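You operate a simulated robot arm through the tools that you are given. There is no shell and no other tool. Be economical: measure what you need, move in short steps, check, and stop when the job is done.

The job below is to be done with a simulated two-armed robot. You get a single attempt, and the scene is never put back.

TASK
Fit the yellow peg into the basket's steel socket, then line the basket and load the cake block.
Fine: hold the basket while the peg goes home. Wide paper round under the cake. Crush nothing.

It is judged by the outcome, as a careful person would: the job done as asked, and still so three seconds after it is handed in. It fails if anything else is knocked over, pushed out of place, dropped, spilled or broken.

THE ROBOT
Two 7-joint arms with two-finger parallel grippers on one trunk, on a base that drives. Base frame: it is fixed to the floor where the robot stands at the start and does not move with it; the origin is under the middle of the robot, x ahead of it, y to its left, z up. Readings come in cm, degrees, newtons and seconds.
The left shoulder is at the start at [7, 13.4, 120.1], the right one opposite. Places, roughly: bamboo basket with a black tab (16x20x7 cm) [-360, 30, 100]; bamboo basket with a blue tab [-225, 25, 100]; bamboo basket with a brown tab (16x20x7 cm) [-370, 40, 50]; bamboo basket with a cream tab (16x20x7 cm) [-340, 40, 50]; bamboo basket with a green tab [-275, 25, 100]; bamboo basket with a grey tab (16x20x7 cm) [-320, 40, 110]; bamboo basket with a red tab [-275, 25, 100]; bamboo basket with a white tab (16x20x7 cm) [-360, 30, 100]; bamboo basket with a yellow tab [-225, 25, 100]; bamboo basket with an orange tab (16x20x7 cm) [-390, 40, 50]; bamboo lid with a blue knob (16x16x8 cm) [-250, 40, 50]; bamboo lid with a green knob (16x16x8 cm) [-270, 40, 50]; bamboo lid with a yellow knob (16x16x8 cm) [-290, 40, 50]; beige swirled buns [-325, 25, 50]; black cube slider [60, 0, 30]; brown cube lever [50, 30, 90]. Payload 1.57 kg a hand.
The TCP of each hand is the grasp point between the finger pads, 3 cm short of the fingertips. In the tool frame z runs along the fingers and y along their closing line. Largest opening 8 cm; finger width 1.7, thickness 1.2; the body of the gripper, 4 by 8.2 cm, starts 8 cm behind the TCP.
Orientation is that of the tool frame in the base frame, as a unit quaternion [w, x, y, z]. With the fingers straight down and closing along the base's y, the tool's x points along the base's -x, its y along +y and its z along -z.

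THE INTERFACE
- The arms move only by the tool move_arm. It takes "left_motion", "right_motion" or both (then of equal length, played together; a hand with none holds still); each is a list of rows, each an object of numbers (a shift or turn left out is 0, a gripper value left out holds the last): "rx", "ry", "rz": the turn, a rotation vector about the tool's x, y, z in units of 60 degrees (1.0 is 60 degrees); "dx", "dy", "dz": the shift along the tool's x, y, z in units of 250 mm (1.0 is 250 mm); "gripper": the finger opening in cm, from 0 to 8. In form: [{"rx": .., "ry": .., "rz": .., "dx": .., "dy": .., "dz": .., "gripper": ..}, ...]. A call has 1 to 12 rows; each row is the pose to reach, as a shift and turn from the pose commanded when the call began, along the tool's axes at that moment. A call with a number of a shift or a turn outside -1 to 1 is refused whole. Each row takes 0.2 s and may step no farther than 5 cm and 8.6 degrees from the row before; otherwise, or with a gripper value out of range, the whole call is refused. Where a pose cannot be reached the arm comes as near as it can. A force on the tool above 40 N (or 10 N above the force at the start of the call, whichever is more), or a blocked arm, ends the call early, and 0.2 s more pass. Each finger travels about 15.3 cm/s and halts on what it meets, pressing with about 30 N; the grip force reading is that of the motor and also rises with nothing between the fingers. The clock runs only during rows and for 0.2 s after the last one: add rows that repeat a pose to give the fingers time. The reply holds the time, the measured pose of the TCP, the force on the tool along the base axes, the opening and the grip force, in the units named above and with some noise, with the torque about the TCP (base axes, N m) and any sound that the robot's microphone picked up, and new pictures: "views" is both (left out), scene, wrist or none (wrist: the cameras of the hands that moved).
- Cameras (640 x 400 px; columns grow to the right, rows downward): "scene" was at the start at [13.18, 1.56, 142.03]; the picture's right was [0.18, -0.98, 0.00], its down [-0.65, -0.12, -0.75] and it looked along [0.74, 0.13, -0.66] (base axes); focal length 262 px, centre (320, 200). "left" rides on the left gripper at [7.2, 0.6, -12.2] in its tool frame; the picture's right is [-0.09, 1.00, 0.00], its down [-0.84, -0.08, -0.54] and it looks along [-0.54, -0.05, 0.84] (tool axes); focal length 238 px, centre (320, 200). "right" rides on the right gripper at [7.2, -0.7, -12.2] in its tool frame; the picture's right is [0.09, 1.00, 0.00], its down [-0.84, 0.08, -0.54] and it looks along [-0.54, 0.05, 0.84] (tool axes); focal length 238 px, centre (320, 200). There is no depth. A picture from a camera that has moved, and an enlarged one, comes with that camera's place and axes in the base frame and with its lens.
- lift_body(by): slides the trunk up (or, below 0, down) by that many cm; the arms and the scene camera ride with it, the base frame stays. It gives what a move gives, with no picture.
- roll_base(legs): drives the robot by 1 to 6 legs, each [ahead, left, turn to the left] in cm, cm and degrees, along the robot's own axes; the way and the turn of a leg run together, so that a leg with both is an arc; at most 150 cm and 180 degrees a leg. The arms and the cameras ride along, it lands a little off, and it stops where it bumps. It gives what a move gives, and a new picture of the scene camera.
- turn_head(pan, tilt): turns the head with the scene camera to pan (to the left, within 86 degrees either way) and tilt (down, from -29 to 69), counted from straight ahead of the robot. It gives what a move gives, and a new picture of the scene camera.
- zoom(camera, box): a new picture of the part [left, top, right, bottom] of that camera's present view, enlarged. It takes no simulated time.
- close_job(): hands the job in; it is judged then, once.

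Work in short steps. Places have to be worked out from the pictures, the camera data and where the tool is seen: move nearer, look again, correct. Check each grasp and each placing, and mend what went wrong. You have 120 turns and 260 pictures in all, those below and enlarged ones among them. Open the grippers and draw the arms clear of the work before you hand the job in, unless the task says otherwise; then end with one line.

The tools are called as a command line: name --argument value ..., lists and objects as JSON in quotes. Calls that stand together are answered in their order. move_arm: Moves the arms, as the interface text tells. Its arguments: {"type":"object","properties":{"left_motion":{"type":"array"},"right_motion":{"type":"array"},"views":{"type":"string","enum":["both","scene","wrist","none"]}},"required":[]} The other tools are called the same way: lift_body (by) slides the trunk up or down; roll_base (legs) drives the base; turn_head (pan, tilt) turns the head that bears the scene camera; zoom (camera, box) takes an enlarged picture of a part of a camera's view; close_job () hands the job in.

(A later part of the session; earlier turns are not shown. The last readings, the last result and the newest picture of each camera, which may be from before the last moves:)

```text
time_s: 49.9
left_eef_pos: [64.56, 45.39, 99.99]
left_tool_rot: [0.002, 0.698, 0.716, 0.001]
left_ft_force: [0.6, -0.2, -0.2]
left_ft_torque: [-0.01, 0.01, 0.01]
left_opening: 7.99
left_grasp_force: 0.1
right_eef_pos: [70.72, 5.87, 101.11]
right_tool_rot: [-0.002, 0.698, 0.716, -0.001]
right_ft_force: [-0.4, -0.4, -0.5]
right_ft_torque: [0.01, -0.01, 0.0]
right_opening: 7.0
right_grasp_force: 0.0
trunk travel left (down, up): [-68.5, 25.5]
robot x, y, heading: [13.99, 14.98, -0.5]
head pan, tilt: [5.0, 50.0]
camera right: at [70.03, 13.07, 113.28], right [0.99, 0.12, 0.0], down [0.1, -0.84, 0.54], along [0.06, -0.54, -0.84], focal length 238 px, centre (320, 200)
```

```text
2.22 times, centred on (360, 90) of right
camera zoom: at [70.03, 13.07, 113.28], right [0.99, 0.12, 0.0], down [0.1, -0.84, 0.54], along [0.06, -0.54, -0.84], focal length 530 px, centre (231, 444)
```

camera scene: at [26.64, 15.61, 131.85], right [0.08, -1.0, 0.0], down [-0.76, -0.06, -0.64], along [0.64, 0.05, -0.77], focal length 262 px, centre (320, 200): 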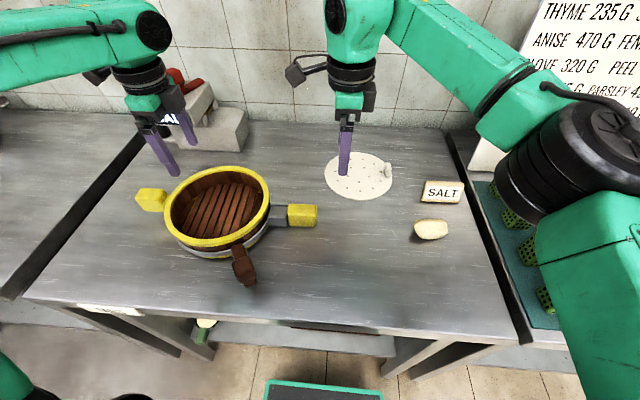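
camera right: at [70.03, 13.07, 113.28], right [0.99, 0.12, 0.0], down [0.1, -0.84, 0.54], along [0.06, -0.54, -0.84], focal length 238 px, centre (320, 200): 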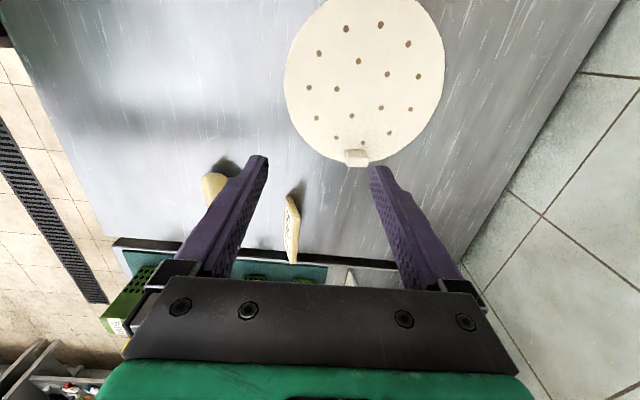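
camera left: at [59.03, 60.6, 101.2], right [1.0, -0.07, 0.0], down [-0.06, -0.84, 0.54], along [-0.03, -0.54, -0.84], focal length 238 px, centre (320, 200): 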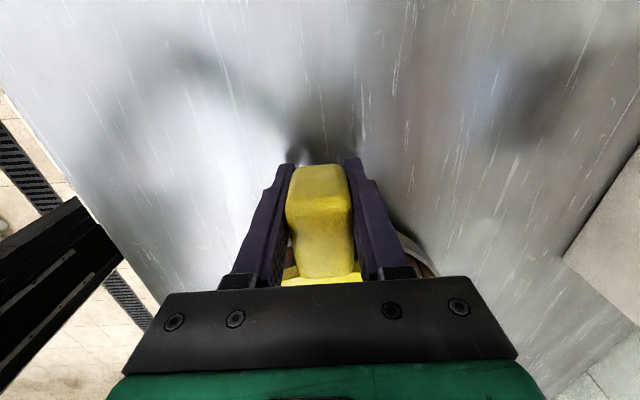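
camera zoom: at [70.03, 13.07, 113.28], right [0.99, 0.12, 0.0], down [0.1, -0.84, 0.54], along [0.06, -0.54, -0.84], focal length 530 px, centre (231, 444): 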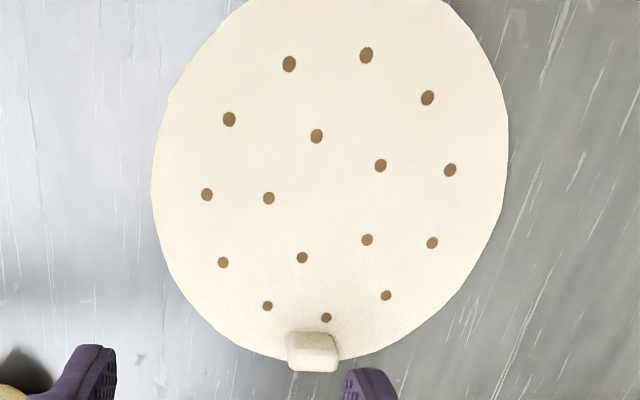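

The tab is ~2.5 cm wide along x and ~1.1 cm thick along y, centred near (75.5,2.05); the disc centre is ≈(74.65,9.4). I'll move over the tab (gripping slightly inboard, y≈2.45) at z≈95.

move_arm --right_motion '[{"dx": -0.04, "dy": 0.06, "dz": 0.06}, {"dx": -0.09, "dy": 0.12, "dz": 0.12}, {"dx": -0.142, "dy": 0.19, "dz": 0.18}, {"dx": -0.142, "dy": 0.19, "dz": 0.24}, {"dx": -0.142, "dy": 0.19, "dz": 0.24}]' --views "wrist"

zoom --camera "right" --box '[230, 60, 410, 240]'

```text
time_s: 51.1
left_eef_pos: [64.38, 45.45, 99.88]
left_tool_rot: [0.003, 0.699, 0.715, 0.001]
left_ft_force: [0.7, 0.7, -0.2]
left_ft_torque: [-0.03, -0.03, -0.01]
left_opening: 7.99
left_grasp_force: 0.0
right_eef_pos: [73.31, 2.77, 96.6]
right_tool_rot: [-0.001, 0.697, 0.717, 0.0]
right_ft_force: [0.3, -0.2, 1.2]
right_ft_torque: [-0.02, -0.04, -0.03]
right_opening: 7.01
right_grasp_force: 0.0
right hand out of reach, approached as far as the arm can: row 2, 3, 4, 5
trunk travel left (down, up): [-68.5, 25.5]
robot x, y, heading: [13.81, 15.11, -0.4]
head pan, tilt: [5.0, 50.0]
camera right: at [72.7, 9.93, 108.65], right [0.99, 0.12, 0.0], down [0.1, -0.84, 0.54], along [0.06, -0.54, -0.84], focal length 238 px, centre (320, 200)
```

right: 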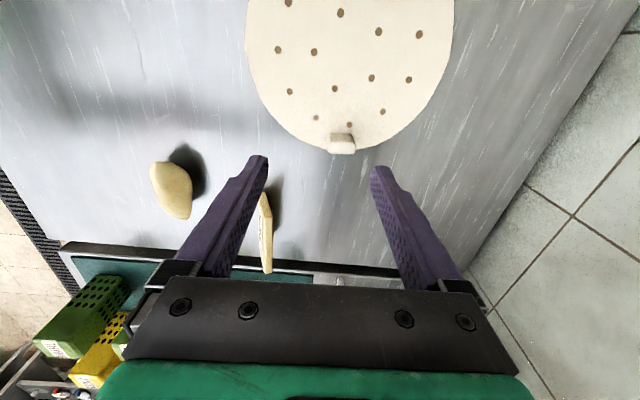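

```text
2.22 times, centred on (320, 150) of right
camera zoom: at [72.7, 9.93, 108.65], right [0.99, 0.12, 0.0], down [0.1, -0.84, 0.54], along [0.06, -0.54, -0.84], focal length 530 px, centre (320, 311)
```

zoom: 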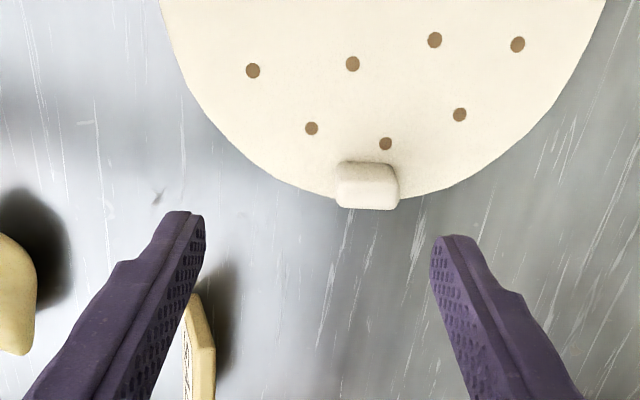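

The arm stops at x=73.3, so I'll drive 4 cm further ahead.

roll_base --legs '[[4, 0, 0]]'

```text
time_s: 52.0
left_eef_pos: [68.02, 45.31, 100.3]
left_tool_rot: [0.003, 0.699, 0.715, 0.004]
left_ft_force: [-0.6, -0.2, -0.7]
left_ft_torque: [-0.02, -0.02, -0.01]
left_opening: 8.0
left_grasp_force: 0.1
right_eef_pos: [77.17, 2.69, 96.76]
right_tool_rot: [-0.001, 0.698, 0.716, 0.002]
right_ft_force: [-0.5, -0.1, 0.0]
right_ft_torque: [0.02, -0.03, -0.02]
right_opening: 7.03
right_grasp_force: 0.0
trunk travel left (down, up): [-68.5, 25.5]
robot x, y, heading: [17.73, 14.62, -0.6]
head pan, tilt: [5.0, 50.0]
camera scene: at [30.2, 15.49, 131.9], right [0.08, -1.0, 0.0], down [-0.76, -0.06, -0.65], along [0.64, 0.05, -0.76], focal length 262 px, centre (320, 200)
```

scene: 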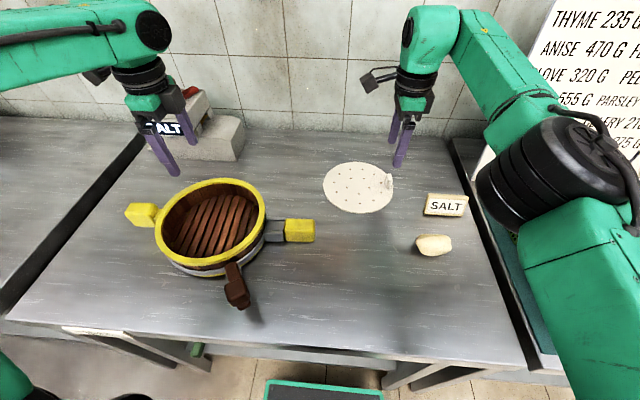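

Now I'll shift back to x≈75.45, set the opening to 5 cm and lower to z≈92 for a check.

move_arm --right_motion '[{"dy": -0.04, "dz": 0.05, "gripper": 5}, {"dy": -0.068, "dz": 0.1}, {"dy": -0.068, "dz": 0.15}, {"dy": -0.068, "dz": 0.17}]' --views "wrist"

zoom --camera "right" --box '[230, 60, 410, 240]'

```text
time_s: 53.0
left_eef_pos: [68.29, 45.29, 100.03]
left_tool_rot: [0.002, 0.698, 0.716, 0.002]
left_ft_force: [0.0, 0.1, -0.3]
left_ft_torque: [-0.01, 0.01, -0.02]
left_opening: 8.0
left_grasp_force: 0.1
right_eef_pos: [75.61, 2.55, 92.35]
right_tool_rot: [-0.001, 0.698, 0.716, 0.0]
right_ft_force: [-0.2, 0.2, -0.7]
right_ft_torque: [-0.02, 0.0, -0.03]
right_opening: 5.01
right_grasp_force: 0.0
trunk travel left (down, up): [-68.5, 25.5]
robot x, y, heading: [18.21, 15.15, -0.6]
head pan, tilt: [5.0, 50.0]
camera right: at [74.9, 9.75, 104.47], right [0.99, 0.12, 0.0], down [0.1, -0.84, 0.54], along [0.06, -0.54, -0.84], focal length 238 px, centre (320, 200)
```

right: 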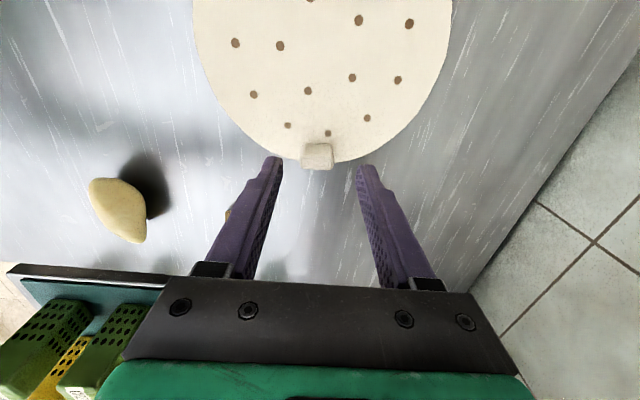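

```text
2.22 times, centred on (320, 150) of right
camera zoom: at [74.9, 9.75, 104.47], right [0.99, 0.12, 0.0], down [0.1, -0.84, 0.54], along [0.06, -0.54, -0.84], focal length 530 px, centre (320, 311)
```

zoom: 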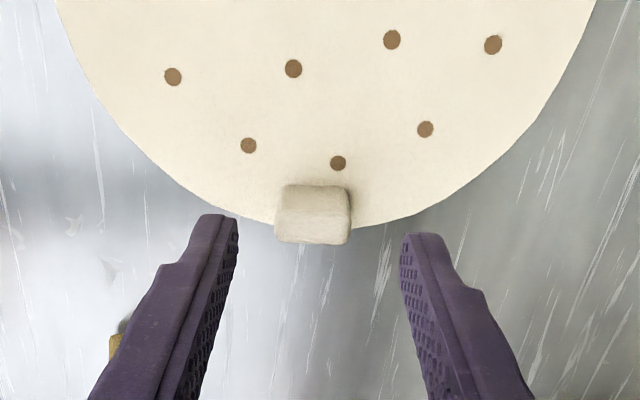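

The fingers are centred over the tab. I'll lower to z≈89.2 and close in small steps, watching the grip force.

move_arm --right_motion '[{"dz": 0.05}, {"dz": 0.1}, {"dz": 0.126}, {"dz": 0.126, "gripper": 3.5}, {"dz": 0.126, "gripper": 2.8}, {"dz": 0.126, "gripper": 2.6}, {"dz": 0.126, "gripper": 2.6}]' --views "none"

zoom --camera "right" --box '[230, 60, 410, 240]'

```text
time_s: 54.6
left_eef_pos: [68.36, 45.3, 100.0]
left_tool_rot: [0.002, 0.698, 0.716, 0.002]
left_ft_force: [-0.7, 0.3, 0.1]
left_ft_torque: [-0.01, -0.01, -0.03]
left_opening: 7.99
left_grasp_force: 0.0
right_eef_pos: [75.73, 2.71, 89.22]
right_tool_rot: [-0.002, 0.698, 0.717, 0.001]
right_ft_force: [-0.1, 0.1, -0.1]
right_ft_torque: [-0.01, -0.01, -0.01]
right_opening: 2.66
right_grasp_force: 0.6
trunk travel left (down, up): [-68.5, 25.5]
robot x, y, heading: [17.93, 14.57, -0.5]
head pan, tilt: [5.0, 50.0]
```

```text
2.22 times, centred on (320, 150) of right
camera zoom: at [74.97, 9.76, 101.29], right [0.99, 0.12, 0.0], down [0.1, -0.84, 0.54], along [0.06, -0.54, -0.84], focal length 530 px, centre (320, 311)
```

zoom: 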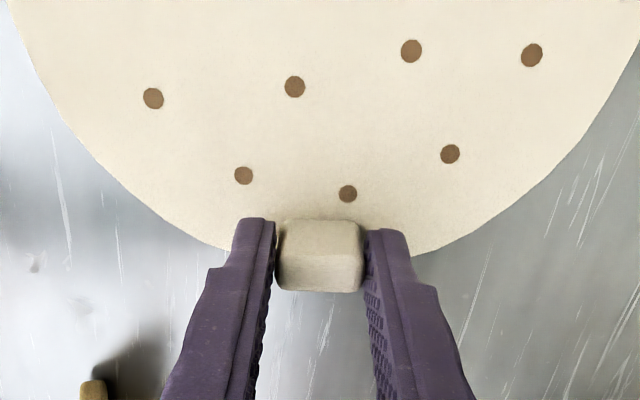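

Not yet gripping (0.6 N). I'll close a bit further in two small steps.

move_arm --right_motion '[{"gripper": 2.45}, {"gripper": 2.35}, {"gripper": 2.3}, {"gripper": 2.3}]' --views "none"

```text
time_s: 55.6
left_eef_pos: [68.26, 45.37, 99.96]
left_tool_rot: [0.002, 0.698, 0.716, 0.002]
left_ft_force: [0.0, 0.6, 0.5]
left_ft_torque: [0.01, -0.01, 0.0]
left_opening: 7.99
left_grasp_force: 0.1
right_eef_pos: [75.68, 2.68, 89.07]
right_tool_rot: [-0.002, 0.698, 0.716, 0.001]
right_ft_force: [0.1, -1.2, -0.4]
right_ft_torque: [-0.02, 0.02, 0.02]
right_opening: 2.47
right_grasp_force: 29.4
trunk travel left (down, up): [-68.5, 25.5]
robot x, y, heading: [18.02, 14.69, -0.4]
head pan, tilt: [5.0, 50.0]
```

Gripped at 2.47 cm. I'll lift 12 cm and check that the disc stays flat.

move_arm --right_motion '[{"dz": -0.03}, {"dz": -0.1}, {"dz": -0.2}, {"dz": -0.3}, {"dz": -0.4}, {"dz": -0.48}, {"dz": -0.48}]' --views "both"

```text
time_s: 57.2
left_eef_pos: [68.49, 45.29, 100.02]
left_tool_rot: [0.002, 0.698, 0.716, 0.002]
left_ft_force: [-0.9, -0.3, -0.6]
left_ft_torque: [-0.01, -0.01, 0.01]
left_opening: 8.01
left_grasp_force: 0.1
right_eef_pos: [75.77, 2.57, 101.19]
right_tool_rot: [-0.002, 0.698, 0.716, -0.001]
right_ft_force: [0.1, 0.3, 0.3]
right_ft_torque: [-0.02, 0.0, -0.03]
right_opening: 2.47
right_grasp_force: 29.8
trunk travel left (down, up): [-68.5, 25.5]
robot x, y, heading: [18.14, 14.76, -0.5]
head pan, tilt: [5.0, 50.0]
camera scene: at [30.68, 15.49, 131.84], right [0.08, -1.0, 0.0], down [-0.76, -0.06, -0.64], along [0.64, 0.05, -0.77], focal length 262 px, centre (320, 200)
camera right: at [75.03, 9.73, 113.31], right [0.99, 0.12, 0.0], down [0.1, -0.84, 0.54], along [0.06, -0.54, -0.84], focal length 238 px, centre (320, 200)
```

scene: 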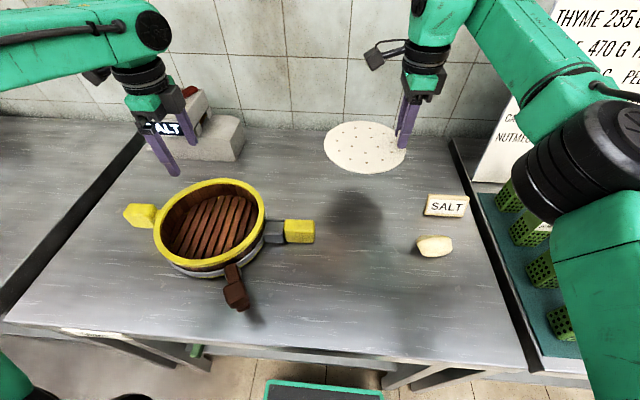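
right: 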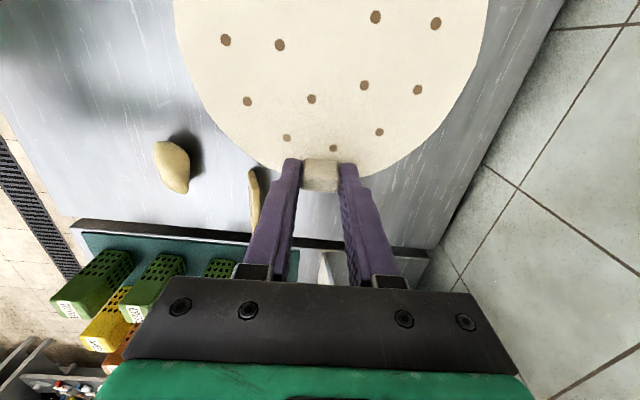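

The disc is held level. Next I'll move the left hand out of the way towards +y and use its camera to locate the basket rim.

move_arm --left_motion '[{"dx": 0.1, "dz": -0.08}, {"dx": 0.2, "dz": -0.16}, {"dx": 0.3, "dz": -0.24, "dy": -0.03}, {"dx": 0.4, "dz": -0.3, "dy": -0.06}, {"dx": 0.5, "dz": -0.3, "dy": -0.1}, {"dx": 0.6, "dz": -0.3, "dy": -0.15}, {"dx": 0.6, "dz": -0.3, "dy": -0.15}]' --views "wrist"

zoom --camera "scene" --box '[110, 160, 330, 310]'

```text
time_s: 58.8
left_eef_pos: [64.27, 60.25, 107.52]
left_tool_rot: [0.001, 0.698, 0.716, 0.001]
left_ft_force: [0.6, -0.1, 0.4]
left_ft_torque: [0.01, 0.01, 0.02]
left_opening: 8.02
left_grasp_force: 0.0
right_eef_pos: [75.73, 2.58, 101.2]
right_tool_rot: [-0.003, 0.698, 0.716, 0.0]
right_ft_force: [-0.3, 0.5, 0.1]
right_ft_torque: [-0.02, 0.02, 0.0]
right_opening: 2.45
right_grasp_force: 30.3
trunk travel left (down, up): [-68.5, 25.5]
robot x, y, heading: [18.3, 14.7, -0.3]
head pan, tilt: [5.0, 50.0]
camera left: at [64.73, 67.48, 119.73], right [1.0, -0.07, 0.0], down [-0.06, -0.84, 0.54], along [-0.03, -0.54, -0.84], focal length 238 px, centre (320, 200)
```

left: 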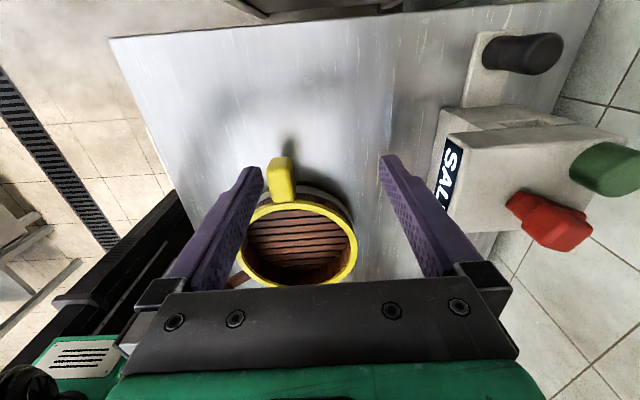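

```text
2.67 times, centred on (220, 235) of scene
camera zoom: at [30.69, 15.45, 131.84], right [0.08, -1.0, 0.0], down [-0.76, -0.06, -0.64], along [0.64, 0.05, -0.77], focal length 698 px, centre (587, 107)
```

zoom: 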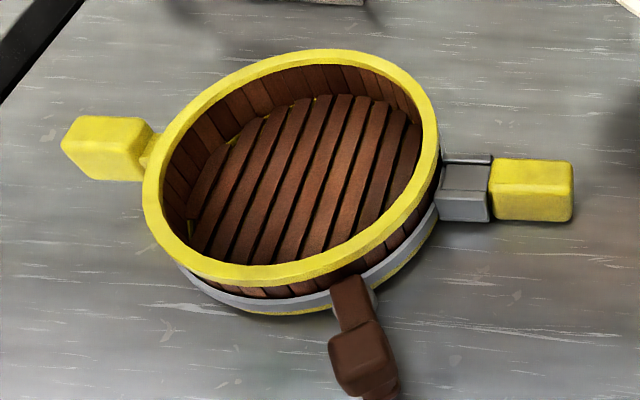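

By my estimate the basket centre is ≈(59.05,39.0), rim z≈90.5 and inner Ø≈18. The disc centre sits (−0.27,+7.37) from the right TCP. I'll carry it over in two stages.

move_arm --right_motion '[{"dx": 0.08, "dy": -0.05}, {"dx": 0.18, "dy": -0.1}, {"dx": 0.28, "dy": -0.16}, {"dx": 0.38, "dy": -0.22}, {"dx": 0.48, "dy": -0.28}, {"dx": 0.58, "dy": -0.34}, {"dx": 0.7, "dy": -0.4}, {"dx": 0.7, "dy": -0.4}]' --views "none"

move_arm --right_motion '[{"dx": 0.08, "dy": -0.04}, {"dx": 0.17, "dy": -0.08}, {"dx": 0.26, "dy": -0.12}, {"dx": 0.35, "dy": -0.16}, {"dx": 0.43, "dy": -0.2}, {"dx": 0.477, "dy": -0.226}, {"dx": 0.477, "dy": -0.226}]' --views "both"

```text
time_s: 60.6
left_eef_pos: [64.27, 60.22, 107.64]
left_tool_rot: [0.002, 0.698, 0.716, 0.002]
left_ft_force: [-0.3, -1.2, 1.0]
left_ft_torque: [-0.01, 0.02, -0.01]
left_opening: 8.0
left_grasp_force: 0.0
right_eef_pos: [65.08, 19.67, 100.99]
right_tool_rot: [-0.001, 0.698, 0.717, 0.001]
right_ft_force: [-0.5, -0.4, 0.1]
right_ft_torque: [-0.03, -0.01, 0.01]
right_opening: 2.45
right_grasp_force: 30.4
trunk travel left (down, up): [-68.5, 25.5]
robot x, y, heading: [17.82, 15.02, -0.2]
head pan, tilt: [5.0, 50.0]
```

```text
time_s: 62.2
left_eef_pos: [64.26, 60.34, 107.44]
left_tool_rot: [0.002, 0.699, 0.716, 0.002]
left_ft_force: [0.1, 0.2, 0.0]
left_ft_torque: [0.0, -0.01, -0.02]
left_opening: 7.99
left_grasp_force: 0.2
right_eef_pos: [59.35, 31.68, 101.2]
right_tool_rot: [-0.002, 0.697, 0.717, 0.001]
right_ft_force: [0.0, 0.1, 0.0]
right_ft_torque: [-0.04, -0.02, 0.03]
right_opening: 2.45
right_grasp_force: 30.0
trunk travel left (down, up): [-68.5, 25.5]
robot x, y, heading: [18.01, 14.92, -0.3]
head pan, tilt: [5.0, 50.0]
camera scene: at [30.67, 15.49, 131.84], right [0.08, -1.0, 0.0], down [-0.76, -0.06, -0.64], along [0.64, 0.05, -0.77], focal length 262 px, centre (320, 200)
camera right: at [58.57, 38.81, 113.37], right [0.99, 0.12, 0.0], down [0.1, -0.84, 0.54], along [0.06, -0.54, -0.84], focal length 238 px, centre (320, 200)
```

scene: 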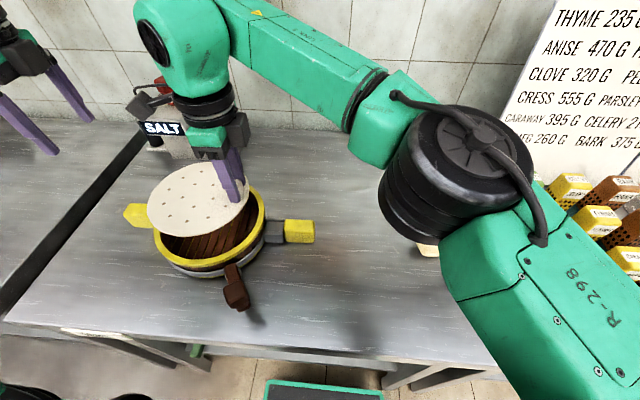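
right: 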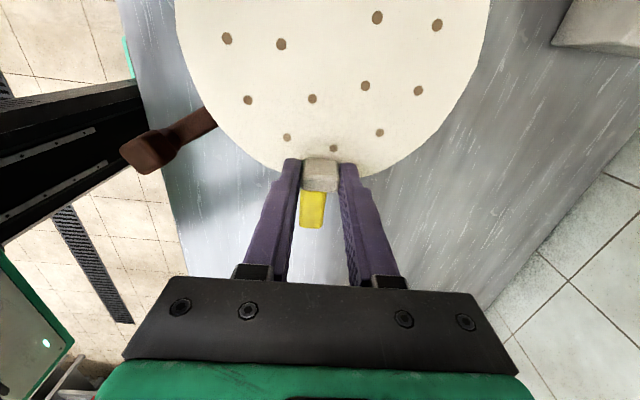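

The disc is above the basket. I'll lower to just over the rim (TCP ≈97) and check the centring from the scene and left cameras.

move_arm --right_motion '[{"dz": 0.06}, {"dz": 0.12}, {"dz": 0.168}, {"dz": 0.168}]' --views "none"

zoom --camera "scene" --box '[110, 150, 330, 300]'

zoom --camera "left" --box '[200, 140, 400, 300]'

```text
time_s: 63.2
left_eef_pos: [64.21, 60.22, 107.62]
left_tool_rot: [0.001, 0.698, 0.716, 0.002]
left_ft_force: [-0.8, 0.2, -0.6]
left_ft_torque: [-0.01, -0.02, 0.04]
left_opening: 8.01
left_grasp_force: 0.2
right_eef_pos: [59.27, 31.58, 97.03]
right_tool_rot: [-0.003, 0.698, 0.716, 0.0]
right_ft_force: [0.0, 0.4, -0.9]
right_ft_torque: [-0.04, -0.01, -0.02]
right_opening: 2.44
right_grasp_force: 30.1
trunk travel left (down, up): [-68.5, 25.5]
robot x, y, heading: [18.32, 15.16, -0.4]
head pan, tilt: [5.0, 50.0]
```

```text
2.67 times, centred on (220, 225) of scene
camera zoom: at [30.65, 15.52, 131.84], right [0.08, -1.0, 0.0], down [-0.76, -0.06, -0.64], along [0.64, 0.05, -0.77], focal length 698 px, centre (587, 133)
```

zoom: 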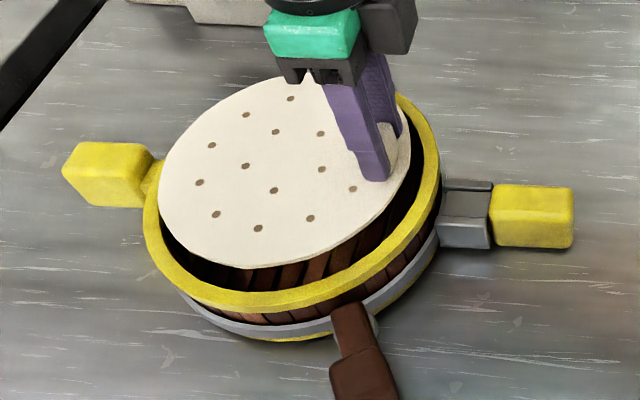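

```text
2.50 times, centred on (300, 220) of left
camera zoom: at [64.7, 67.52, 119.72], right [1.0, -0.07, 0.0], down [-0.06, -0.84, 0.54], along [-0.03, -0.54, -0.84], focal length 596 px, centre (370, 150)
```

zoom: 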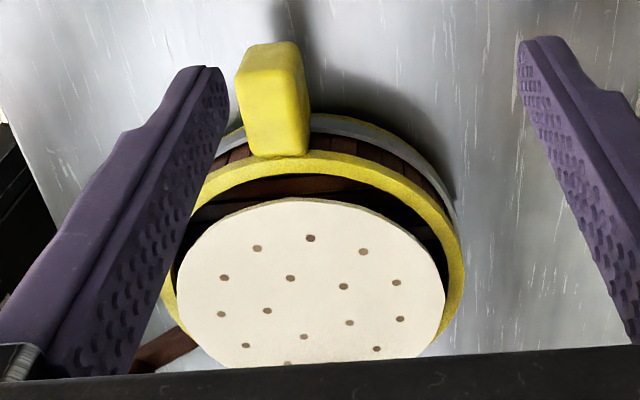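

Correcting for the disc lying ~4.5 below the TCP, both views agree it is centred within ~0.2 cm. I'll lower it to rim level, where the gap can be compared directly.

move_arm --right_motion '[{"dz": 0.03}, {"dz": 0.06}, {"dz": 0.08}, {"dz": 0.08}]' --views "none"

zoom --camera "scene" --box '[130, 160, 290, 290]'

zoom --camera "left" --box '[220, 160, 380, 290]'

zoom --camera "right" --box '[160, 0, 480, 200]'

```text
time_s: 64.2
left_eef_pos: [64.28, 60.18, 107.55]
left_tool_rot: [0.002, 0.699, 0.716, 0.003]
left_ft_force: [0.5, -0.4, 0.6]
left_ft_torque: [-0.02, 0.0, 0.02]
left_opening: 8.02
left_grasp_force: 0.0
right_eef_pos: [59.3, 31.77, 95.12]
right_tool_rot: [-0.002, 0.698, 0.717, 0.001]
right_ft_force: [-0.2, 0.1, 0.1]
right_ft_torque: [-0.01, 0.03, -0.03]
right_opening: 2.48
right_grasp_force: 29.7
trunk travel left (down, up): [-68.5, 25.5]
robot x, y, heading: [18.46, 14.78, -0.5]
head pan, tilt: [5.0, 50.0]
```

```text
3.08 times, centred on (210, 225) of scene
camera zoom: at [30.65, 15.52, 131.84], right [0.08, -1.0, 0.0], down [-0.76, -0.06, -0.64], along [0.64, 0.05, -0.77], focal length 805 px, centre (658, 123)
```

zoom: 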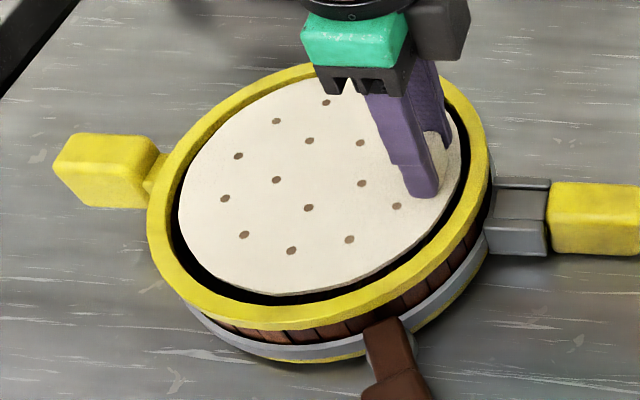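

```text
3.08 times, centred on (300, 225) of left
camera zoom: at [64.7, 67.52, 119.71], right [1.0, -0.07, 0.0], down [-0.06, -0.84, 0.54], along [-0.03, -0.54, -0.84], focal length 733 px, centre (382, 123)
```

zoom: 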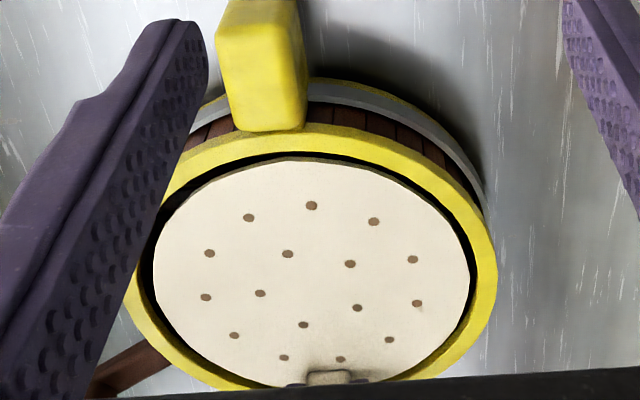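

```text
2.00 times, centred on (320, 100) of right
camera zoom: at [58.55, 38.79, 107.19], right [0.99, 0.12, 0.0], down [0.1, -0.84, 0.54], along [0.06, -0.54, -0.84], focal length 477 px, centre (320, 400)
```

zoom: 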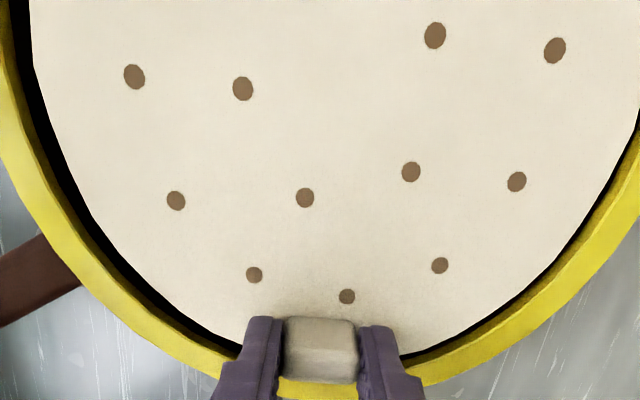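

Inside the rim with small gaps all round, slightly tighter on the +x side. I'll trim by (−0.25,+0.15) cm and lower slowly, watching force.

move_arm --right_motion '[{"dx": 0.006, "dy": -0.01}, {"dx": 0.006, "dy": -0.01, "dz": 0.02}, {"dx": 0.006, "dy": -0.01, "dz": 0.04}, {"dx": 0.006, "dy": -0.01, "dz": 0.06}, {"dx": 0.006, "dy": -0.01, "dz": 0.08}, {"dx": 0.006, "dy": -0.01, "dz": 0.1}, {"dx": 0.006, "dy": -0.01, "dz": 0.12}]' --views "none"

zoom --camera "right" --box '[160, 0, 480, 200]'

zoom --camera "scene" --box '[130, 160, 290, 290]'

```text
time_s: 65.8
left_eef_pos: [64.28, 60.31, 107.57]
left_tool_rot: [0.001, 0.698, 0.716, 0.002]
left_ft_force: [-0.3, 0.3, -0.3]
left_ft_torque: [0.04, -0.01, 0.01]
left_opening: 7.99
left_grasp_force: 0.0
right_eef_pos: [58.95, 31.83, 92.05]
right_tool_rot: [-0.002, 0.698, 0.716, 0.001]
right_ft_force: [-0.2, -0.3, -0.4]
right_ft_torque: [-0.04, 0.0, -0.02]
right_opening: 2.44
right_grasp_force: 30.4
trunk travel left (down, up): [-68.5, 25.5]
robot x, y, heading: [17.85, 14.86, -0.3]
head pan, tilt: [5.0, 50.0]
```

```text
2.00 times, centred on (320, 100) of right
camera zoom: at [58.31, 38.92, 104.15], right [0.99, 0.12, 0.0], down [0.1, -0.84, 0.54], along [0.06, -0.54, -0.84], focal length 477 px, centre (320, 400)
```

zoom: 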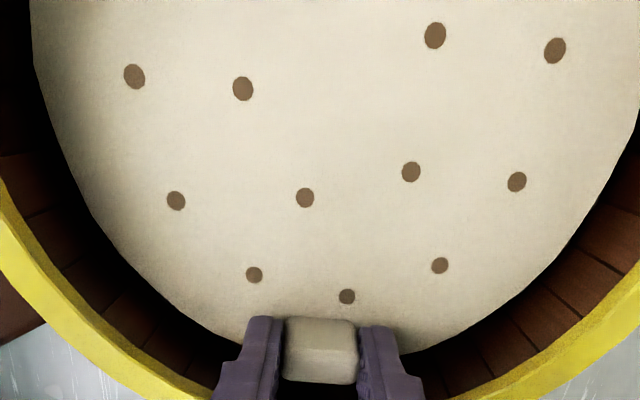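

```text
3.08 times, centred on (210, 225) of scene
camera zoom: at [30.66, 15.53, 131.84], right [0.08, -1.0, 0.0], down [-0.76, -0.06, -0.64], along [0.64, 0.05, -0.77], focal length 805 px, centre (658, 123)
```

zoom: 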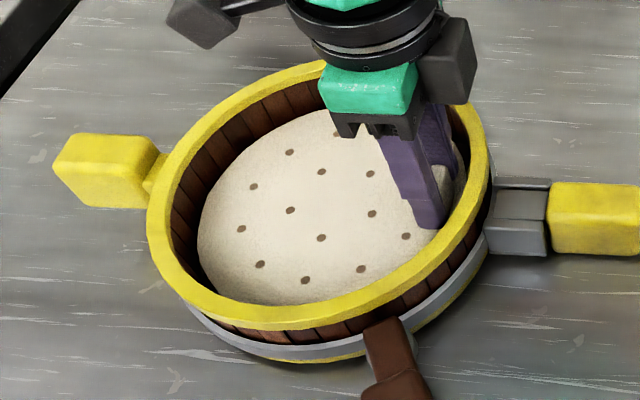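

It's going down freely. I'll continue in finer steps until a light contact.

move_arm --right_motion '[{"dz": 0.012}, {"dz": 0.024}, {"dz": 0.034}, {"dz": 0.042}, {"dz": 0.05}, {"dz": 0.056}]' --views "none"

zoom --camera "right" --box '[160, 0, 480, 200]'

```text
time_s: 67.2
left_eef_pos: [64.06, 60.13, 107.64]
left_tool_rot: [0.002, 0.698, 0.716, 0.002]
left_ft_force: [-0.7, 0.1, -0.1]
left_ft_torque: [0.03, 0.02, -0.01]
left_opening: 7.99
left_grasp_force: 0.0
right_eef_pos: [58.97, 31.86, 90.89]
right_tool_rot: [-0.002, 0.698, 0.716, 0.002]
right_ft_force: [5.9, 0.4, 17.4]
right_ft_torque: [0.63, 0.05, -0.04]
right_opening: 2.43
right_grasp_force: 29.4
trunk travel left (down, up): [-68.5, 25.5]
robot x, y, heading: [17.95, 14.87, -0.4]
head pan, tilt: [5.0, 50.0]
```

```text
2.00 times, centred on (320, 100) of right
camera zoom: at [58.2, 38.9, 103.03], right [0.99, 0.12, 0.0], down [0.1, -0.84, 0.54], along [0.06, -0.53, -0.84], focal length 477 px, centre (320, 400)
```

zoom: 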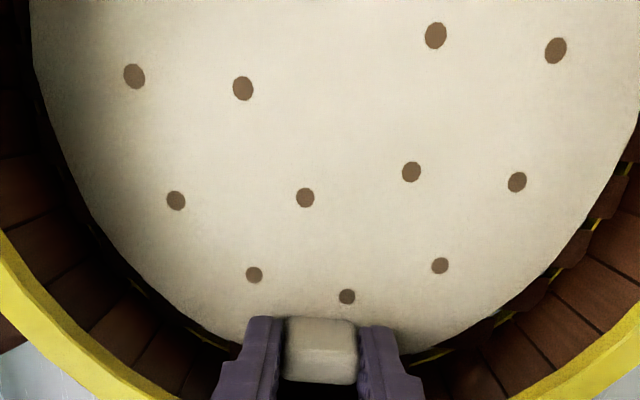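

It touches down with 17 N and a 6 N sideways push from the −x wall. I'll raise a little, shift +0.25 in x, set down lightly, then open.

move_arm --right_motion '[{"dz": -0.016}, {"dz": -0.016, "dy": 0.01}, {"dz": -0.01, "dy": 0.01}, {"dz": -0.006, "dy": 0.01}, {"dz": -0.006, "dy": 0.01}]' --views "none"

zoom --camera "right" --box '[160, 0, 480, 200]'

zoom --camera "left" --box '[220, 160, 380, 290]'

```text
time_s: 68.4
left_eef_pos: [64.13, 60.2, 107.69]
left_tool_rot: [0.001, 0.699, 0.715, 0.001]
left_ft_force: [-1.1, 0.3, 0.4]
left_ft_torque: [0.02, 0.02, 0.0]
left_opening: 8.0
left_grasp_force: 0.0
right_eef_pos: [59.23, 31.81, 90.86]
right_tool_rot: [-0.002, 0.698, 0.716, 0.0]
right_ft_force: [3.2, 1.3, 9.4]
right_ft_torque: [0.11, -0.03, -0.04]
right_opening: 2.48
right_grasp_force: 29.9
trunk travel left (down, up): [-68.5, 25.5]
robot x, y, heading: [18.05, 14.73, -0.2]
head pan, tilt: [5.0, 50.0]
```

```text
2.00 times, centred on (320, 100) of right
camera zoom: at [58.48, 38.92, 103.03], right [0.99, 0.12, 0.0], down [0.1, -0.84, 0.54], along [0.06, -0.54, -0.84], focal length 477 px, centre (320, 400)
```

zoom: 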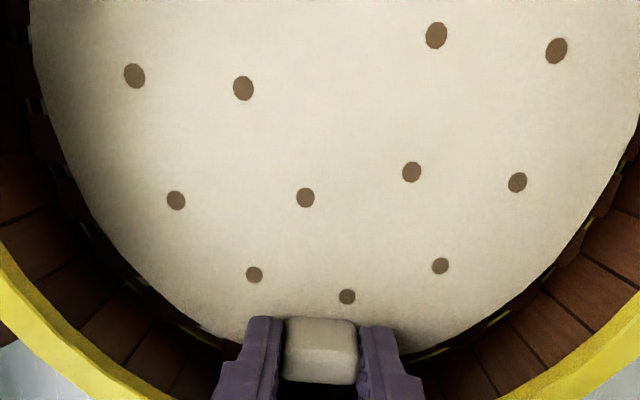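

```text
3.08 times, centred on (300, 225) of left
camera zoom: at [64.62, 67.49, 119.77], right [1.0, -0.07, 0.01], down [-0.06, -0.84, 0.54], along [-0.03, -0.54, -0.84], focal length 733 px, centre (382, 123)
```

zoom: 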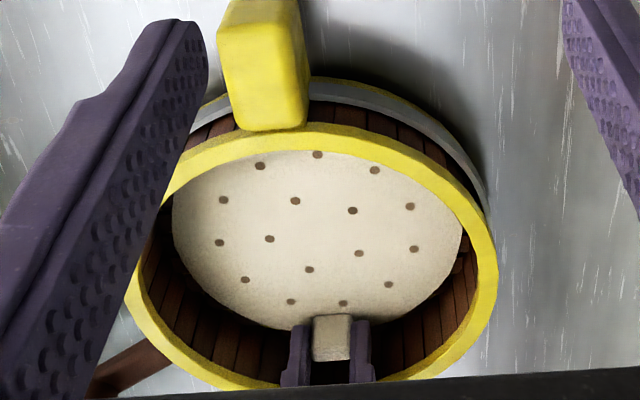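

The round is flat and centred on the floor. I'll open modestly and lift straight out.

move_arm --right_motion '[{"gripper": 2.8}, {"gripper": 3.4}, {"gripper": 3.6}, {"dz": -0.06}, {"dz": -0.18}, {"dz": -0.34}, {"dz": -0.5}, {"dz": -0.5}]' --views "wrist"

zoom --camera "scene" --box '[110, 160, 330, 310]'

```text
time_s: 70.2
left_eef_pos: [64.26, 60.17, 107.47]
left_tool_rot: [0.001, 0.698, 0.716, 0.001]
left_ft_force: [0.7, 0.0, 0.8]
left_ft_torque: [0.0, 0.0, 0.0]
left_opening: 8.01
left_grasp_force: 0.2
right_eef_pos: [59.14, 31.9, 103.4]
right_tool_rot: [-0.001, 0.698, 0.716, -0.001]
right_ft_force: [-0.1, 0.2, -0.3]
right_ft_torque: [-0.01, 0.02, -0.02]
right_opening: 3.58
right_grasp_force: 0.1
trunk travel left (down, up): [-68.5, 25.5]
robot x, y, heading: [18.2, 15.24, -0.4]
head pan, tilt: [5.0, 50.0]
camera right: at [58.47, 38.92, 115.5], right [0.99, 0.12, 0.0], down [0.1, -0.84, 0.54], along [0.06, -0.54, -0.84], focal length 238 px, centre (320, 200)
```

right: 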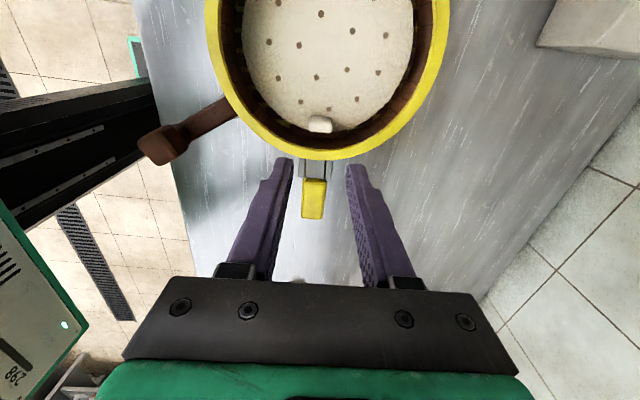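

```text
2.67 times, centred on (220, 235) of scene
camera zoom: at [30.7, 15.51, 131.84], right [0.08, -1.0, 0.0], down [-0.76, -0.06, -0.64], along [0.64, 0.05, -0.77], focal length 698 px, centre (587, 107)
```

zoom: 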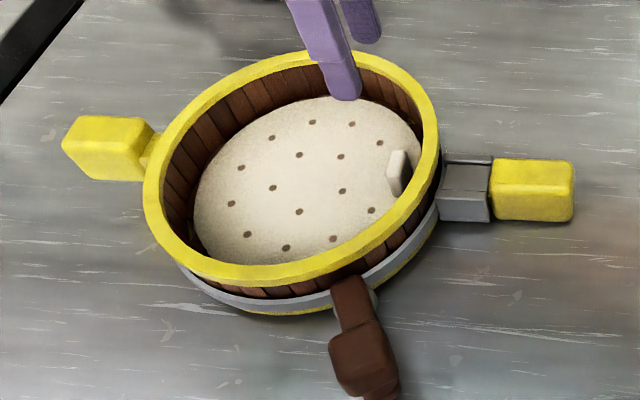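

The basket is lined with the tab upright. Next is the beige cake block at about (58.5,−4.8); I'll bring the right hand over it at height.

move_arm --right_motion '[{"dx": -0.15, "gripper": 5}, {"dx": -0.32, "gripper": 7}, {"dx": -0.5, "gripper": 8}, {"dx": -0.68}, {"dx": -0.86}, {"dx": -0.98}, {"dx": -0.98}]' --views "none"

move_arm --right_motion '[{"dx": -0.12, "dy": -0.02}, {"dx": -0.24, "dy": -0.04}, {"dx": -0.36, "dy": -0.05}, {"dx": -0.46, "dy": -0.06, "dz": 0.1}, {"dx": -0.46, "dy": -0.06, "dz": 0.16}]' --views "both"

zoom --camera "right" --box '[230, 60, 410, 240]'

```text
time_s: 71.8
left_eef_pos: [64.2, 60.43, 107.65]
left_tool_rot: [0.002, 0.698, 0.716, 0.001]
left_ft_force: [0.7, -0.2, -0.2]
left_ft_torque: [-0.01, -0.02, -0.04]
left_opening: 8.0
left_grasp_force: 0.0
right_eef_pos: [59.86, 7.17, 103.3]
right_tool_rot: [-0.001, 0.697, 0.717, 0.0]
right_ft_force: [0.9, -1.1, 0.1]
right_ft_torque: [0.02, 0.02, 0.0]
right_opening: 7.99
right_grasp_force: 0.0
trunk travel left (down, up): [-68.5, 25.5]
robot x, y, heading: [18.35, 14.72, -0.3]
head pan, tilt: [5.0, 50.0]
```

```text
time_s: 73.0
left_eef_pos: [64.36, 60.26, 107.56]
left_tool_rot: [0.002, 0.698, 0.716, 0.0]
left_ft_force: [0.6, 0.4, 0.2]
left_ft_torque: [-0.03, -0.03, 0.0]
left_opening: 7.99
left_grasp_force: 0.1
right_eef_pos: [58.73, -4.3, 99.07]
right_tool_rot: [-0.002, 0.697, 0.717, 0.001]
right_ft_force: [-0.6, 0.4, -0.2]
right_ft_torque: [-0.02, 0.01, 0.01]
right_opening: 8.02
right_grasp_force: 0.1
trunk travel left (down, up): [-68.5, 25.5]
robot x, y, heading: [18.23, 14.88, -0.3]
head pan, tilt: [5.0, 50.0]
camera scene: at [30.68, 15.58, 131.84], right [0.08, -1.0, 0.0], down [-0.76, -0.06, -0.64], along [0.64, 0.05, -0.77], focal length 262 px, centre (320, 200)
camera right: at [58.03, 2.88, 111.29], right [0.99, 0.12, 0.0], down [0.1, -0.84, 0.54], along [0.06, -0.54, -0.84], focal length 238 px, centre (320, 200)
```

scene: 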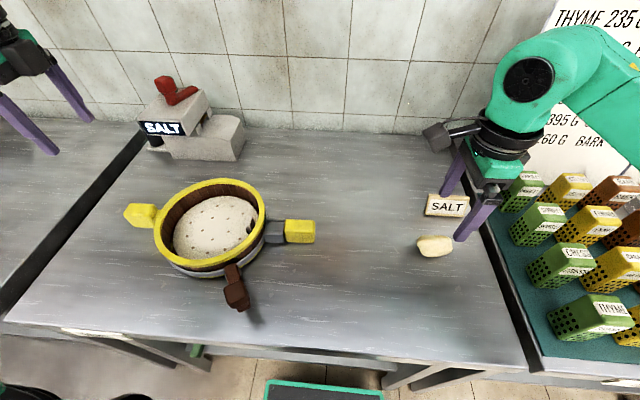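
right: 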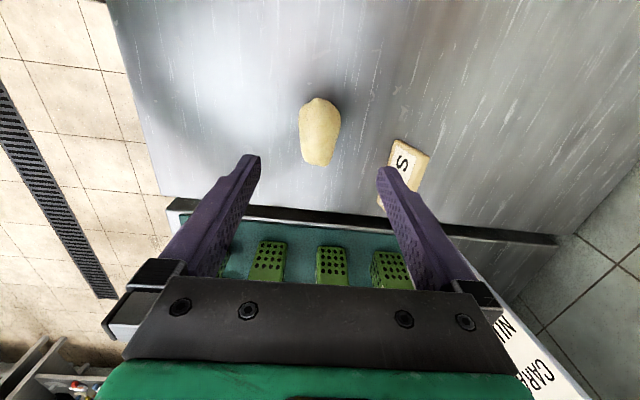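

```text
2.22 times, centred on (320, 150) of right
camera zoom: at [58.03, 2.88, 111.29], right [0.99, 0.12, 0.0], down [0.1, -0.84, 0.54], along [0.06, -0.54, -0.84], focal length 530 px, centre (320, 311)
```

zoom: 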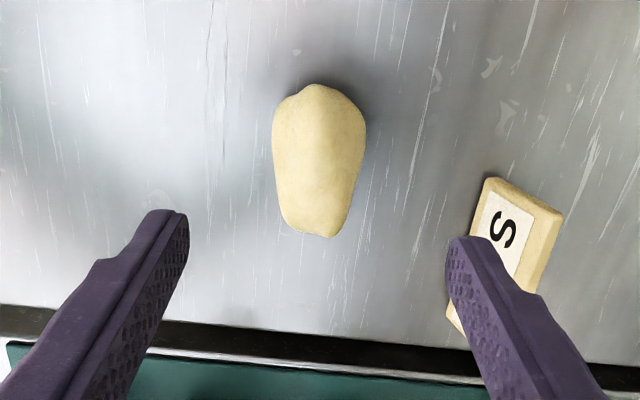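

The cake sits centred at ≈(58.7,−4.6), about 4.5 cm wide, clear of the card. I'll open to 6 cm, lower to TCP z≈88.8 and check.

move_arm --right_motion '[{"dz": 0.1, "gripper": 6}, {"dz": 0.2}, {"dz": 0.3}, {"dz": 0.37, "dx": -0.008}, {"dz": 0.41, "dx": -0.008}, {"dz": 0.41, "dx": -0.008}]' --views "wrist"

zoom --camera "right" --box '[230, 60, 410, 240]'

zoom --camera "scene" --box '[400, 190, 500, 270]'

```text
time_s: 74.4
left_eef_pos: [64.2, 60.23, 107.45]
left_tool_rot: [0.001, 0.698, 0.716, 0.002]
left_ft_force: [0.6, 0.1, -0.1]
left_ft_torque: [0.0, 0.0, 0.01]
left_opening: 7.98
left_grasp_force: 0.1
right_eef_pos: [58.78, -4.3, 89.06]
right_tool_rot: [-0.002, 0.698, 0.716, 0.0]
right_ft_force: [0.9, 0.4, 1.0]
right_ft_torque: [-0.03, 0.0, 0.02]
right_opening: 5.98
right_grasp_force: 0.1
trunk travel left (down, up): [-68.5, 25.5]
robot x, y, heading: [17.81, 14.92, -0.7]
head pan, tilt: [5.0, 50.0]
camera right: at [57.95, 2.75, 101.05], right [0.99, 0.12, 0.0], down [0.1, -0.84, 0.54], along [0.06, -0.54, -0.84], focal length 238 px, centre (320, 200)
```

right: 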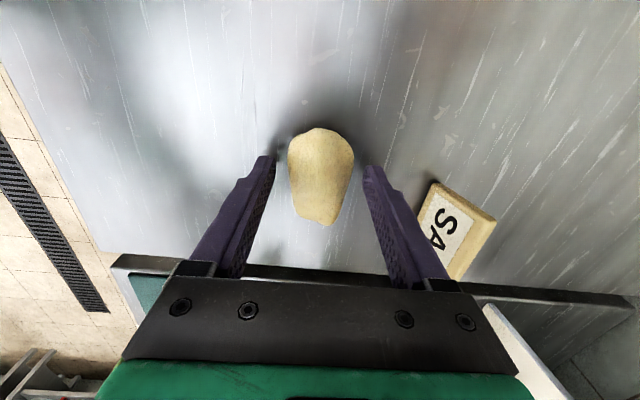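

```text
2.22 times, centred on (320, 150) of right
camera zoom: at [57.95, 2.75, 101.05], right [0.99, 0.12, 0.0], down [0.1, -0.84, 0.54], along [0.06, -0.54, -0.84], focal length 530 px, centre (320, 311)
```

zoom: 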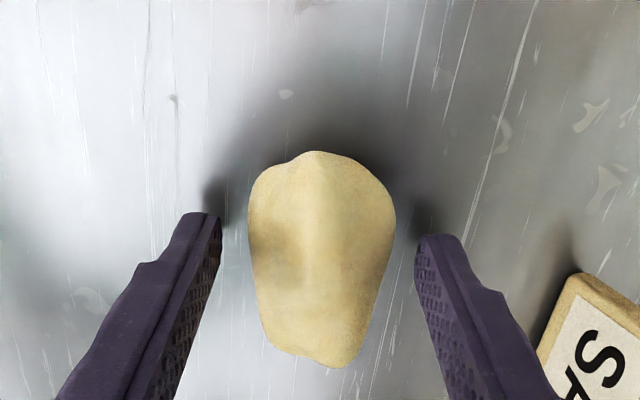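

```text
5.00 times, centred on (450, 230) of scene
camera zoom: at [30.64, 15.51, 131.84], right [0.08, -1.0, 0.0], down [-0.76, -0.06, -0.64], along [0.64, 0.05, -0.77], focal length 1308 px, centre (-330, 50)
```

zoom: 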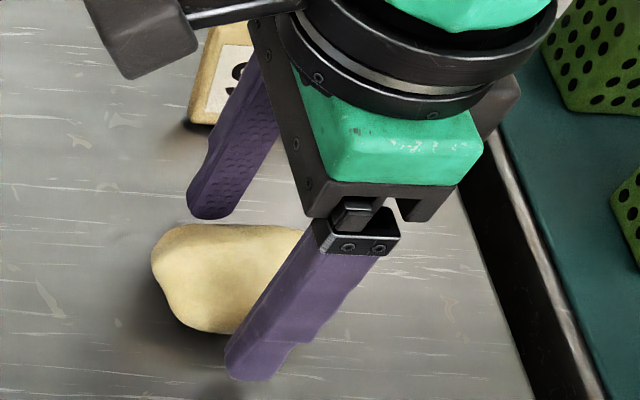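

The cake is centred between the fingers, width ≈4.5 cm. I'll nudge 0.4 cm towards its middle and close to 4.6 first, reading the force.

move_arm --right_motion '[{"dx": -0.016, "gripper": 5.4}, {"dx": -0.016, "gripper": 5}, {"dx": -0.016, "gripper": 4.7}, {"dx": -0.016, "gripper": 4.6}, {"dx": -0.016, "gripper": 4.6}]' --views "none"

zoom --camera "right" --box '[230, 60, 410, 240]'

```text
time_s: 75.6
left_eef_pos: [64.34, 60.17, 107.58]
left_tool_rot: [0.002, 0.699, 0.715, 0.001]
left_ft_force: [0.0, -0.2, -1.0]
left_ft_torque: [-0.01, -0.01, -0.02]
left_opening: 7.98
left_grasp_force: 0.1
right_eef_pos: [58.6, -4.73, 88.89]
right_tool_rot: [-0.003, 0.697, 0.717, 0.001]
right_ft_force: [0.3, -0.5, -0.5]
right_ft_torque: [0.0, 0.01, -0.02]
right_opening: 4.63
right_grasp_force: 0.0
trunk travel left (down, up): [-68.5, 25.5]
robot x, y, heading: [17.91, 14.8, -0.4]
head pan, tilt: [5.0, 50.0]
```

```text
2.22 times, centred on (320, 150) of right
camera zoom: at [57.99, 2.33, 101.06], right [0.99, 0.12, 0.0], down [0.1, -0.84, 0.54], along [0.06, -0.54, -0.84], focal length 530 px, centre (320, 311)
```

zoom: 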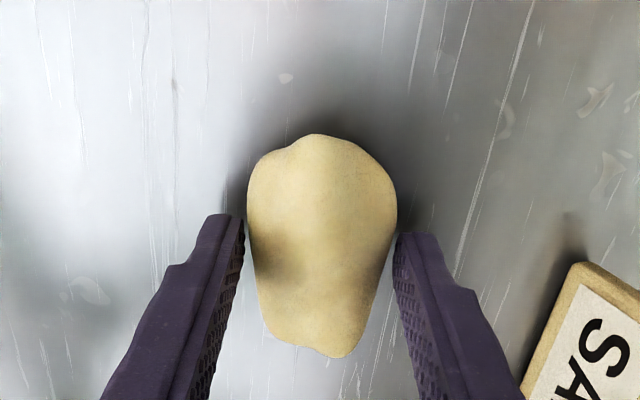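

No contact yet, so I'll step down to 4.4 and then 4.3.

move_arm --right_motion '[{"gripper": 4.5}, {"gripper": 4.45}, {"gripper": 4.4}, {"gripper": 4.4}]' --views "none"

move_arm --right_motion '[{"gripper": 4.35}, {"gripper": 4.3}, {"gripper": 4.3}]' --views "none"

```text
time_s: 76.6
left_eef_pos: [64.25, 60.34, 107.52]
left_tool_rot: [0.002, 0.698, 0.716, 0.001]
left_ft_force: [-0.5, -0.1, -0.2]
left_ft_torque: [0.01, -0.06, -0.02]
left_opening: 8.02
left_grasp_force: 0.0
right_eef_pos: [58.7, -4.88, 88.85]
right_tool_rot: [-0.002, 0.698, 0.716, 0.0]
right_ft_force: [-0.2, -0.4, -0.8]
right_ft_torque: [0.02, 0.01, 0.01]
right_opening: 4.42
right_grasp_force: 0.3
trunk travel left (down, up): [-68.5, 25.5]
robot x, y, heading: [18.1, 14.93, -0.7]
head pan, tilt: [5.0, 50.0]
```

```text
time_s: 77.4
left_eef_pos: [64.23, 60.2, 107.55]
left_tool_rot: [0.002, 0.699, 0.715, 0.001]
left_ft_force: [0.1, -1.1, 0.0]
left_ft_torque: [-0.02, -0.03, 0.02]
left_opening: 8.02
left_grasp_force: 0.0
right_eef_pos: [58.69, -4.72, 89.01]
right_tool_rot: [-0.001, 0.698, 0.716, 0.001]
right_ft_force: [-1.1, 0.8, -0.6]
right_ft_torque: [-0.01, -0.01, 0.0]
right_opening: 4.35
right_grasp_force: 0.9
trunk travel left (down, up): [-68.5, 25.5]
robot x, y, heading: [17.77, 14.8, -0.7]
head pan, tilt: [5.0, 50.0]
```

move_arm --right_motion '[{"gripper": 4.25}, {"gripper": 4.2}, {"gripper": 4.2}]' --views "none"

zoom --camera "right" --box '[230, 60, 410, 240]'

```text
time_s: 78.2
left_eef_pos: [64.32, 60.17, 107.51]
left_tool_rot: [0.001, 0.699, 0.715, 0.002]
left_ft_force: [0.4, -0.1, -0.4]
left_ft_torque: [-0.03, 0.01, 0.0]
left_opening: 8.01
left_grasp_force: 0.1
right_eef_pos: [58.66, -4.74, 89.05]
right_tool_rot: [-0.001, 0.698, 0.716, 0.0]
right_ft_force: [-0.6, 0.0, -0.4]
right_ft_torque: [0.02, 0.02, -0.01]
right_opening: 4.25
right_grasp_force: 0.2
trunk travel left (down, up): [-68.5, 25.5]
robot x, y, heading: [18.02, 14.36, -0.3]
head pan, tilt: [5.0, 50.0]
```

```text
2.22 times, centred on (320, 150) of right
camera zoom: at [57.98, 2.33, 101.07], right [0.99, 0.12, 0.0], down [0.1, -0.84, 0.54], along [0.06, -0.54, -0.84], focal length 530 px, centre (320, 311)
```

zoom: 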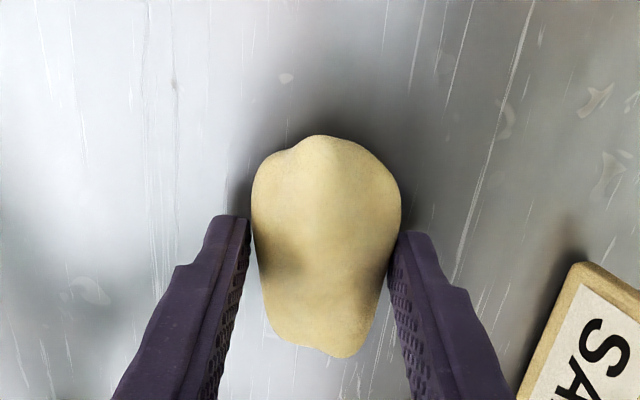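

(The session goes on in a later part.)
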